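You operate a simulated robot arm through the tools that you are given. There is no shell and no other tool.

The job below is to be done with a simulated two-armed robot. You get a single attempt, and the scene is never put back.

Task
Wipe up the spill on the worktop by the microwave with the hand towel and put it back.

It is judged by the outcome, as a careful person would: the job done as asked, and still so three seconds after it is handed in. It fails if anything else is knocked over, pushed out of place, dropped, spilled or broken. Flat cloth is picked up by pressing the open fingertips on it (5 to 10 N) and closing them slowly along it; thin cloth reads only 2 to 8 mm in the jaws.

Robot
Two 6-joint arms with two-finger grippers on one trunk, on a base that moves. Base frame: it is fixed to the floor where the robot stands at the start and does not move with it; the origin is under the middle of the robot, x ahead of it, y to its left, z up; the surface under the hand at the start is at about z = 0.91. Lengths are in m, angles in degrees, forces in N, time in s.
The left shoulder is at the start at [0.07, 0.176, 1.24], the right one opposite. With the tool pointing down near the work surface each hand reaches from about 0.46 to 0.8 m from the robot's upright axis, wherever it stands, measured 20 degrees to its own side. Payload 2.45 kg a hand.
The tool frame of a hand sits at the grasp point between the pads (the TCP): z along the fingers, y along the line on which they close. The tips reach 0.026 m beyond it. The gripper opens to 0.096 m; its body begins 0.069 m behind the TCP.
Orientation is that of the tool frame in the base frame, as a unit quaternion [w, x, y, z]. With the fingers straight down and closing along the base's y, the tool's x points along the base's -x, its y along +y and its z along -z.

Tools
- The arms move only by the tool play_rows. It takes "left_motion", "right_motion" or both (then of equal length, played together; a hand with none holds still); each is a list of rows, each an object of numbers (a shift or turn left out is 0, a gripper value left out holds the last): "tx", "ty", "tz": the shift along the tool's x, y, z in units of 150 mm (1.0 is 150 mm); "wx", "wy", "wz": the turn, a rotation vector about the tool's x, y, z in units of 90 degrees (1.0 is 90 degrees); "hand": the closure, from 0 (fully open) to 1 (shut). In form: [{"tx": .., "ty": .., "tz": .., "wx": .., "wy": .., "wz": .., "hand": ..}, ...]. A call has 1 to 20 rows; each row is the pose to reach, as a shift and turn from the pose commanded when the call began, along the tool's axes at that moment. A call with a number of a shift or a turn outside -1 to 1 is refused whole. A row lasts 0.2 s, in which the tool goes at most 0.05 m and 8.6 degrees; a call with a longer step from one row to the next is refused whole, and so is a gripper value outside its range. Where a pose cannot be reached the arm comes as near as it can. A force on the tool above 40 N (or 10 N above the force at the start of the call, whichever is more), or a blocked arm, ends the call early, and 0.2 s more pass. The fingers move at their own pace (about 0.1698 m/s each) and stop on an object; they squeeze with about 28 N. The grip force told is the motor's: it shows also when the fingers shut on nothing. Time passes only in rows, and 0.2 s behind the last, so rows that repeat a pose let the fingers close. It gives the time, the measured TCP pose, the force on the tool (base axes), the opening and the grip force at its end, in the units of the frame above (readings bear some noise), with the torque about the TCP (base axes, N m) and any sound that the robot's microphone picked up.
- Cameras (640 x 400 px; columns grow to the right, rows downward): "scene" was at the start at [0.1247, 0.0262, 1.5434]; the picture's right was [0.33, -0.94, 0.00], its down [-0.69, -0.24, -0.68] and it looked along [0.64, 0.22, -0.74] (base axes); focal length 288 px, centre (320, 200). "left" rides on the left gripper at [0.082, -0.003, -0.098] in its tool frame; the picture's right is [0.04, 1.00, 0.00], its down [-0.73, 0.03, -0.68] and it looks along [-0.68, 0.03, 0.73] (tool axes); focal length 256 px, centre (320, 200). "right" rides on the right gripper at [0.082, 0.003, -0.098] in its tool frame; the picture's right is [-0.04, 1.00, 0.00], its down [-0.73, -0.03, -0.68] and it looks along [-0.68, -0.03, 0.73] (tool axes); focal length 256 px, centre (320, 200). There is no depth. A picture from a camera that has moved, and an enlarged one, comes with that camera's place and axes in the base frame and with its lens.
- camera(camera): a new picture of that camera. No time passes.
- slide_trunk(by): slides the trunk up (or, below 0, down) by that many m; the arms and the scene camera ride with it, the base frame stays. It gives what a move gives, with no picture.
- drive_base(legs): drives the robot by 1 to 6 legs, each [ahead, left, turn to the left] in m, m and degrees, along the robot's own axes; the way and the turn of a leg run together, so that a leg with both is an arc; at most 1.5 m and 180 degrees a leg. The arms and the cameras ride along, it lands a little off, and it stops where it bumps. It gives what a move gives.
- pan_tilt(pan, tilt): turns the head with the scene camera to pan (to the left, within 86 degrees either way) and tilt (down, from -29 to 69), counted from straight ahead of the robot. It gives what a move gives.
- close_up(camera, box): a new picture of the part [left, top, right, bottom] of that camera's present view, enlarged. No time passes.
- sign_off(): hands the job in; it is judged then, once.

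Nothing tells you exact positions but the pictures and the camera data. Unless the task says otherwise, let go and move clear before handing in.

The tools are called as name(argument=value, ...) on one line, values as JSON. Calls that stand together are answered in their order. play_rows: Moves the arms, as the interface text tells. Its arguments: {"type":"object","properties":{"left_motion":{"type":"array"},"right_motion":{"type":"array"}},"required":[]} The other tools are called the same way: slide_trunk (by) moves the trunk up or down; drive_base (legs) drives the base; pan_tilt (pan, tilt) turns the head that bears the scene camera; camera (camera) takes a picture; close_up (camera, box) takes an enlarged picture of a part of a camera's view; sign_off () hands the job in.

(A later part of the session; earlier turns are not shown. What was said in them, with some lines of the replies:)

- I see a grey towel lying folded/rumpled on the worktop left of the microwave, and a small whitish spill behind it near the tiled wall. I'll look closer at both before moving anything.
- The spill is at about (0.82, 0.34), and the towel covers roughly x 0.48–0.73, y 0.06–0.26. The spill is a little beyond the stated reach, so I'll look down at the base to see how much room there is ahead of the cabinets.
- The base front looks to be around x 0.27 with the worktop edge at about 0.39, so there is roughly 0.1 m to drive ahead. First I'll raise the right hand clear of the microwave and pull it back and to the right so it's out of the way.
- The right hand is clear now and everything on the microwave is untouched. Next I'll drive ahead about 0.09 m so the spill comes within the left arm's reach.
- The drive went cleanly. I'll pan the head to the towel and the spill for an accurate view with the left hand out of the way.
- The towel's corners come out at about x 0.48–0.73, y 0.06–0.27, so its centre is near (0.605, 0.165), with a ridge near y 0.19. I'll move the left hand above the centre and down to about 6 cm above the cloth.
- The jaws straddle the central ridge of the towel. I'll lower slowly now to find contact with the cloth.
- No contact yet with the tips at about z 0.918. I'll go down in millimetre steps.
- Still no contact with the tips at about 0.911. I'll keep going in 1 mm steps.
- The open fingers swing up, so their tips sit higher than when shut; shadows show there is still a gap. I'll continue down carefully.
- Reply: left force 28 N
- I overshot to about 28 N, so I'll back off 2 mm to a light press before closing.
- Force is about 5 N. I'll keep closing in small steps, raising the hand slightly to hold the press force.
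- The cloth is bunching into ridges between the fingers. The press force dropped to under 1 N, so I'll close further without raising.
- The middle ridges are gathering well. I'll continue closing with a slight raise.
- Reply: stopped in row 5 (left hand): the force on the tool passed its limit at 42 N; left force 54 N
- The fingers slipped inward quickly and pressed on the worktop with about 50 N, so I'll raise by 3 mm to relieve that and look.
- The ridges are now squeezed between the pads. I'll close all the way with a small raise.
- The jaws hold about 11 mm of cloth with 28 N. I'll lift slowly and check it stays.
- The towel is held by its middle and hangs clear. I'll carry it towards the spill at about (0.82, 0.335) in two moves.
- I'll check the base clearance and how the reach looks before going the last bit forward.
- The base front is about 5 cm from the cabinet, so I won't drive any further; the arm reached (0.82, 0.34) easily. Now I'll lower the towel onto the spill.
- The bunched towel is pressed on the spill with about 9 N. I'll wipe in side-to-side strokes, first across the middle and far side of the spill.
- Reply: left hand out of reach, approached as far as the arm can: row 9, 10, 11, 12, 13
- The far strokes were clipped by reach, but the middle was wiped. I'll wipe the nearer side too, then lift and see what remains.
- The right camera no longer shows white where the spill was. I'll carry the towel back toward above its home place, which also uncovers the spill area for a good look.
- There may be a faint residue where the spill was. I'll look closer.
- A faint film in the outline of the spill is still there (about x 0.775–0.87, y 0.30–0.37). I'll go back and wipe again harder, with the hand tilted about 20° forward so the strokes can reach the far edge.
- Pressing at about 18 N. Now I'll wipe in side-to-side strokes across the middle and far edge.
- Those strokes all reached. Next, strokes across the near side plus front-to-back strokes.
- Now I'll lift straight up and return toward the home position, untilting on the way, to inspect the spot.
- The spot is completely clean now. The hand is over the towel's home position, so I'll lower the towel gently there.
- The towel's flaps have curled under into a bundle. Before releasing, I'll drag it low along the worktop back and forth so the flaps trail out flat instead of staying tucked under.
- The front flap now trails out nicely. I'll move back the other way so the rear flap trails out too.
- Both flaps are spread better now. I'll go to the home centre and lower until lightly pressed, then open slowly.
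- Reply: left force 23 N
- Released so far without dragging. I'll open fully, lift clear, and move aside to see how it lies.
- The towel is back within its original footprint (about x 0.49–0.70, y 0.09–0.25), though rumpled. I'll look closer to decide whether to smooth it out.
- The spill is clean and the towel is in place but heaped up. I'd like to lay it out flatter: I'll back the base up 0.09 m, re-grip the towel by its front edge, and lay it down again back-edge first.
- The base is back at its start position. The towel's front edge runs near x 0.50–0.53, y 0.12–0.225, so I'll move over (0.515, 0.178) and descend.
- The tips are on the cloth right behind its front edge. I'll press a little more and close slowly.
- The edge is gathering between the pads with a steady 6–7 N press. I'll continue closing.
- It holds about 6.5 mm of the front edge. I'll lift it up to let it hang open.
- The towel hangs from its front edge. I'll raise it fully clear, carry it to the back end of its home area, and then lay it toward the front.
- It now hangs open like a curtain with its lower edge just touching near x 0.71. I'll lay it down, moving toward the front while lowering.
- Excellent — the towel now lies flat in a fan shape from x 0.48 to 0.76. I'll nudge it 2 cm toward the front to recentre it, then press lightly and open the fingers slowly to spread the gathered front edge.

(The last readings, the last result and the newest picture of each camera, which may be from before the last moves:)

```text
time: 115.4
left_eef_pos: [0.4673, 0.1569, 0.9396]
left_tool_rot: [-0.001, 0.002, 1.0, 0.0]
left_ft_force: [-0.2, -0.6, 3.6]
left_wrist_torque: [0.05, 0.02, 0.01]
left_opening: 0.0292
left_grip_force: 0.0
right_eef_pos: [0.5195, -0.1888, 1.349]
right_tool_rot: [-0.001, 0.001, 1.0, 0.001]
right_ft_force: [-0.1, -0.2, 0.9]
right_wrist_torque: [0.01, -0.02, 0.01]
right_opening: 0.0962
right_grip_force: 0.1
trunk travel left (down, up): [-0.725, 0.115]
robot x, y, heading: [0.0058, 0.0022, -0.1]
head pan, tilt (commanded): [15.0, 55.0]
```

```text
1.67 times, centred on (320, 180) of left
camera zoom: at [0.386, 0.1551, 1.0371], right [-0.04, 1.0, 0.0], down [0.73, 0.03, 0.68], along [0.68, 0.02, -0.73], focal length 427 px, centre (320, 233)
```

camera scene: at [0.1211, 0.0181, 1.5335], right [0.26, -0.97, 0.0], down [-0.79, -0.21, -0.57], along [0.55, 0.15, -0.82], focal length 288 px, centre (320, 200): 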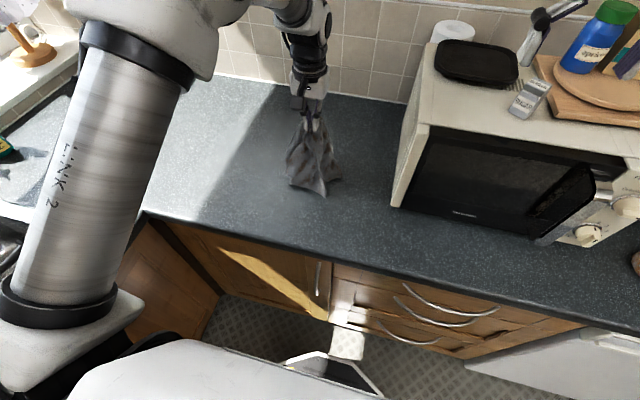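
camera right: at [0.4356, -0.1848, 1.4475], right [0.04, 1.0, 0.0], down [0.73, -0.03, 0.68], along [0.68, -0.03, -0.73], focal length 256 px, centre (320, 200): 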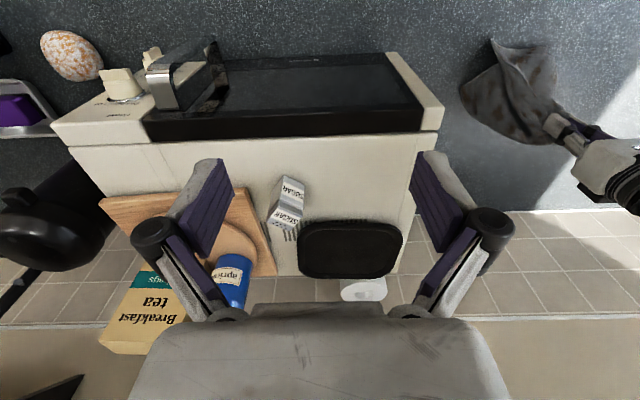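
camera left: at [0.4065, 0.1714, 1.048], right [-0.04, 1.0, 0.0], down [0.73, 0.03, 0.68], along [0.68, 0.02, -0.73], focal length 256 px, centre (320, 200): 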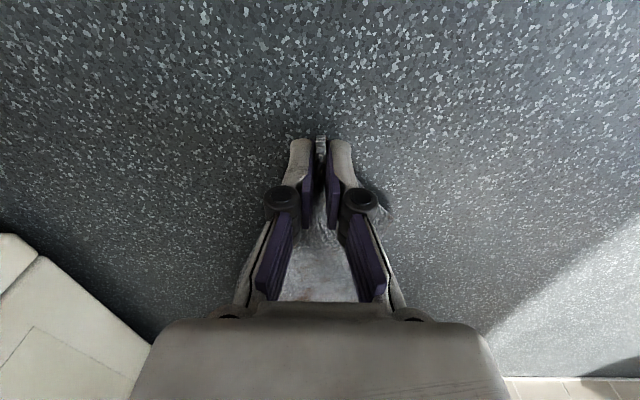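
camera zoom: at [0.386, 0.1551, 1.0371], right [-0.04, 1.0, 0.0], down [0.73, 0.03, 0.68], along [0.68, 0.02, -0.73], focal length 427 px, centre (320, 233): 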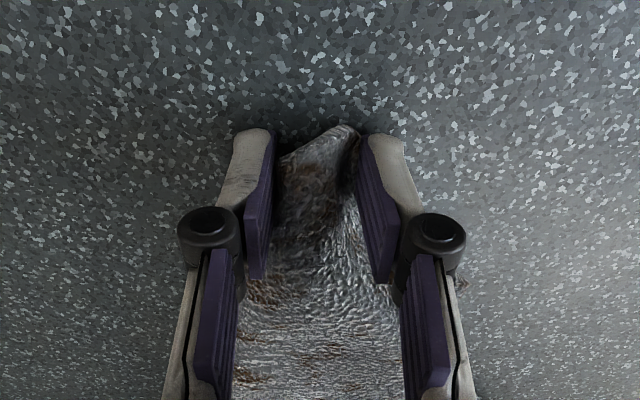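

The front edge is freed and spreading. I'll open the rest of the way without pressing, then lift clear and look.

play_rows(left_motion=[{"hand": 0.6, "tz": 0.0}, {"hand": 0.5}, {"hand": 0.4}, {"hand": 0.25}, {"hand": 0.1}, {"hand": 0.0}, {"hand": 0.0, "tz": -0.1}, {"tz": -0.25}, {"tz": -0.45}, {"tz": -0.65}, {"tz": -0.85}, {"tz": -1.0}, {"tz": -1.0, "ty": 0.2}, {"tz": -1.0, "ty": 0.45}, {"tz": -1.0, "ty": 0.7}, {"tz": -1.0, "ty": 0.95}, {"tz": -1.0, "ty": 0.95}])

camera(camera="scene")

close_up(camera="scene", box=[230, 60, 410, 220])

camera(camera="left")

close_up(camera="right", box=[440, 0, 640, 220])

```text
time: 119.0
left_eef_pos: [0.4684, 0.2997, 1.0895]
left_tool_rot: [0.0, 0.002, 1.0, 0.0]
left_ft_force: [-0.1, 0.5, 0.9]
left_wrist_torque: [0.03, 0.0, -0.04]
left_opening: 0.0961
left_grip_force: 0.2
right_eef_pos: [0.5185, -0.1892, 1.3487]
right_tool_rot: [0.0, 0.001, 1.0, 0.002]
right_ft_force: [0.0, -0.1, 0.2]
right_wrist_torque: [-0.02, 0.01, 0.03]
right_opening: 0.0959
right_grip_force: 0.1
trunk travel left (down, up): [-0.725, 0.115]
robot x, y, heading: [0.001, 0.0011, -0.4]
head pan, tilt (commanded): [15.0, 55.0]
```

```text
taken
camera scene: at [0.122, 0.0173, 1.5334], right [0.26, -0.97, 0.0], down [-0.79, -0.21, -0.57], along [0.55, 0.15, -0.82], focal length 288 px, centre (320, 200)
```

scene: 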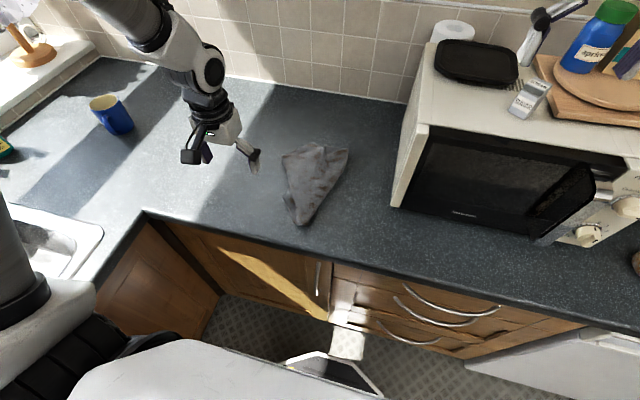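

```text
2.50 times, centred on (320, 140) of scene
camera zoom: at [0.122, 0.0173, 1.5334], right [0.26, -0.97, 0.0], down [-0.79, -0.21, -0.57], along [0.55, 0.15, -0.82], focal length 719 px, centre (320, 350)
```

zoom: 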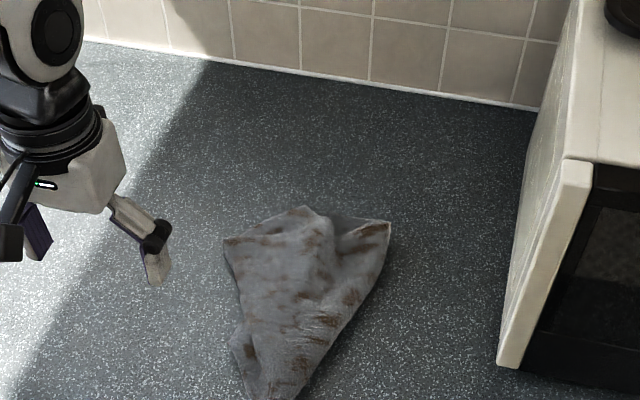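

```text
taken
camera left: at [0.3873, 0.2976, 1.1886], right [-0.04, 1.0, 0.0], down [0.73, 0.03, 0.68], along [0.68, 0.03, -0.73], focal length 256 px, centre (320, 200)
```

left: 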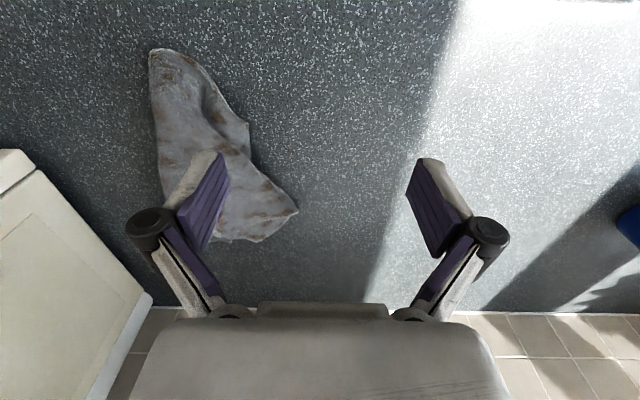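

```text
1.82 times, centred on (540, 110) of right
camera zoom: at [0.4364, -0.1856, 1.4471], right [0.04, 1.0, 0.0], down [0.73, -0.03, 0.68], along [0.68, -0.03, -0.73], focal length 465 px, centre (-80, 364)
```

zoom: 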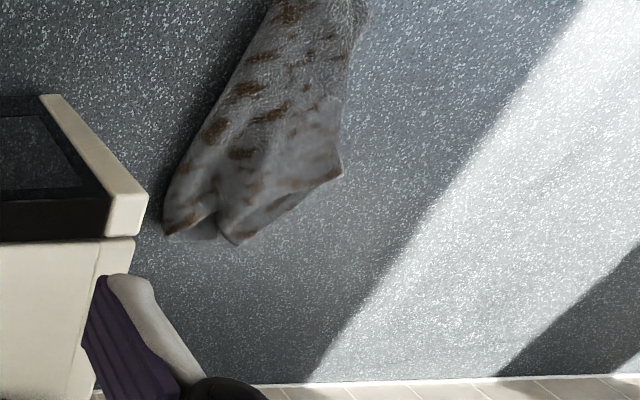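

The towel lies flat in its original place (x 0.46–0.75, y 0.09–0.28) and is released. A last check of the spill spot before handing in.

close_up(camera="left", box=[250, 200, 420, 310])

close_up(camera="right", box=[480, 100, 640, 210])

play_rows(left_motion=[{"tz": -0.1, "hand": 0}, {"tz": -0.2, "ty": 0.1}, {"tz": -0.28, "tx": 0.15, "ty": 0.2}, {"tz": -0.28, "tx": 0.35, "ty": 0.2}, {"tz": -0.28, "tx": 0.5, "ty": 0.2}, {"tz": -0.28, "tx": 0.5, "ty": 0.2}])

camera(camera="scene")

```text
3.64 times, centred on (335, 255) of left
camera zoom: at [0.3873, 0.2976, 1.1886], right [-0.04, 1.0, 0.0], down [0.73, 0.03, 0.68], along [0.68, 0.03, -0.73], focal length 931 px, centre (266, 0)
```

zoom: 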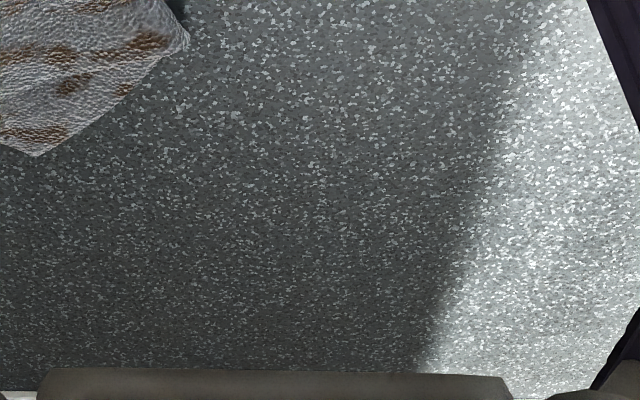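

```text
3.64 times, centred on (560, 155) of right
camera zoom: at [0.4364, -0.1856, 1.4471], right [0.04, 1.0, 0.0], down [0.73, -0.03, 0.68], along [0.68, -0.03, -0.73], focal length 931 px, centre (-553, 364)
```

zoom: 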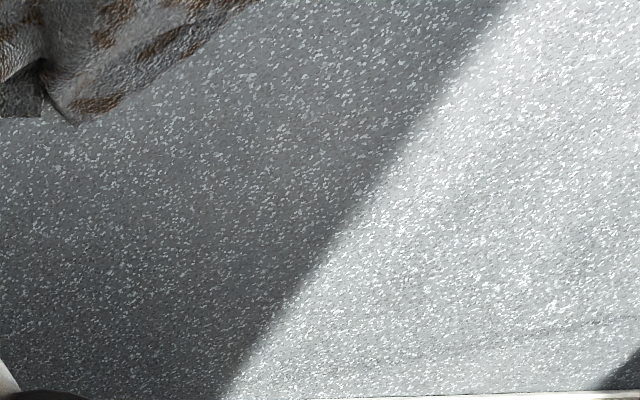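

```text
time: 120.4
left_eef_pos: [0.3925, 0.3325, 1.1296]
left_tool_rot: [0.0, 0.003, 1.0, 0.001]
left_ft_force: [0.3, -0.2, 0.4]
left_wrist_torque: [0.01, 0.03, 0.02]
left_opening: 0.096
left_grip_force: 0.1
right_eef_pos: [0.5188, -0.1883, 1.3492]
right_tool_rot: [0.0, 0.002, 1.0, 0.0]
right_ft_force: [0.1, 0.6, -0.1]
right_wrist_torque: [-0.01, 0.02, -0.03]
right_opening: 0.0963
right_grip_force: 0.2
trunk travel left (down, up): [-0.725, 0.115]
robot x, y, heading: [0.0069, 0.0004, -0.4]
head pan, tilt (commanded): [15.0, 55.0]
```

```text
taken
camera scene: at [0.1225, 0.0183, 1.5333], right [0.26, -0.97, 0.0], down [-0.79, -0.21, -0.57], along [0.55, 0.15, -0.82], focal length 288 px, centre (320, 200)
```

scene: 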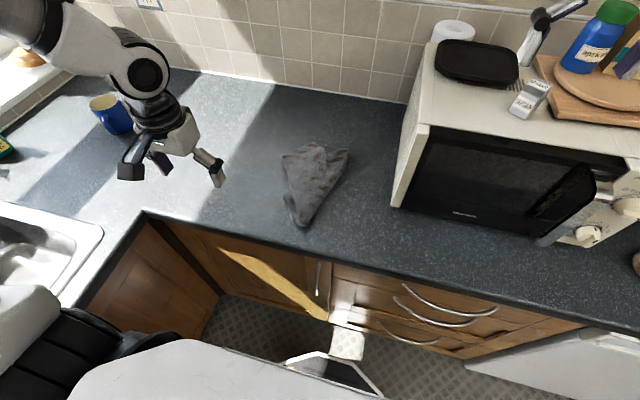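

The spill spot is clean and the towel is lying back in its place on the worktop. Both hands are empty and clear, and nothing else has moved, so I'm handing the job in.

sign_off()

```text
The job is handed in.
```

The spill by the microwave is wiped up and the towel is back in its place on the worktop. In the last close-ups I could see no trace of the spill.

- **Wiping:** The first pass left a faint film. I went over it again with more pressure and the hand tilted forward to reach the far edge.
- **Towel:** My first release left it in a heap, so I picked it up by the front edge and laid it out again. It now lies flat in a fan shape, narrower at the front than before. It covers roughly its original spot, with its centre about 3 cm off.
- **Surroundings:** The cameras show nothing else moved or knocked over. Both hands are empty and clear, and the robot is back where it started.
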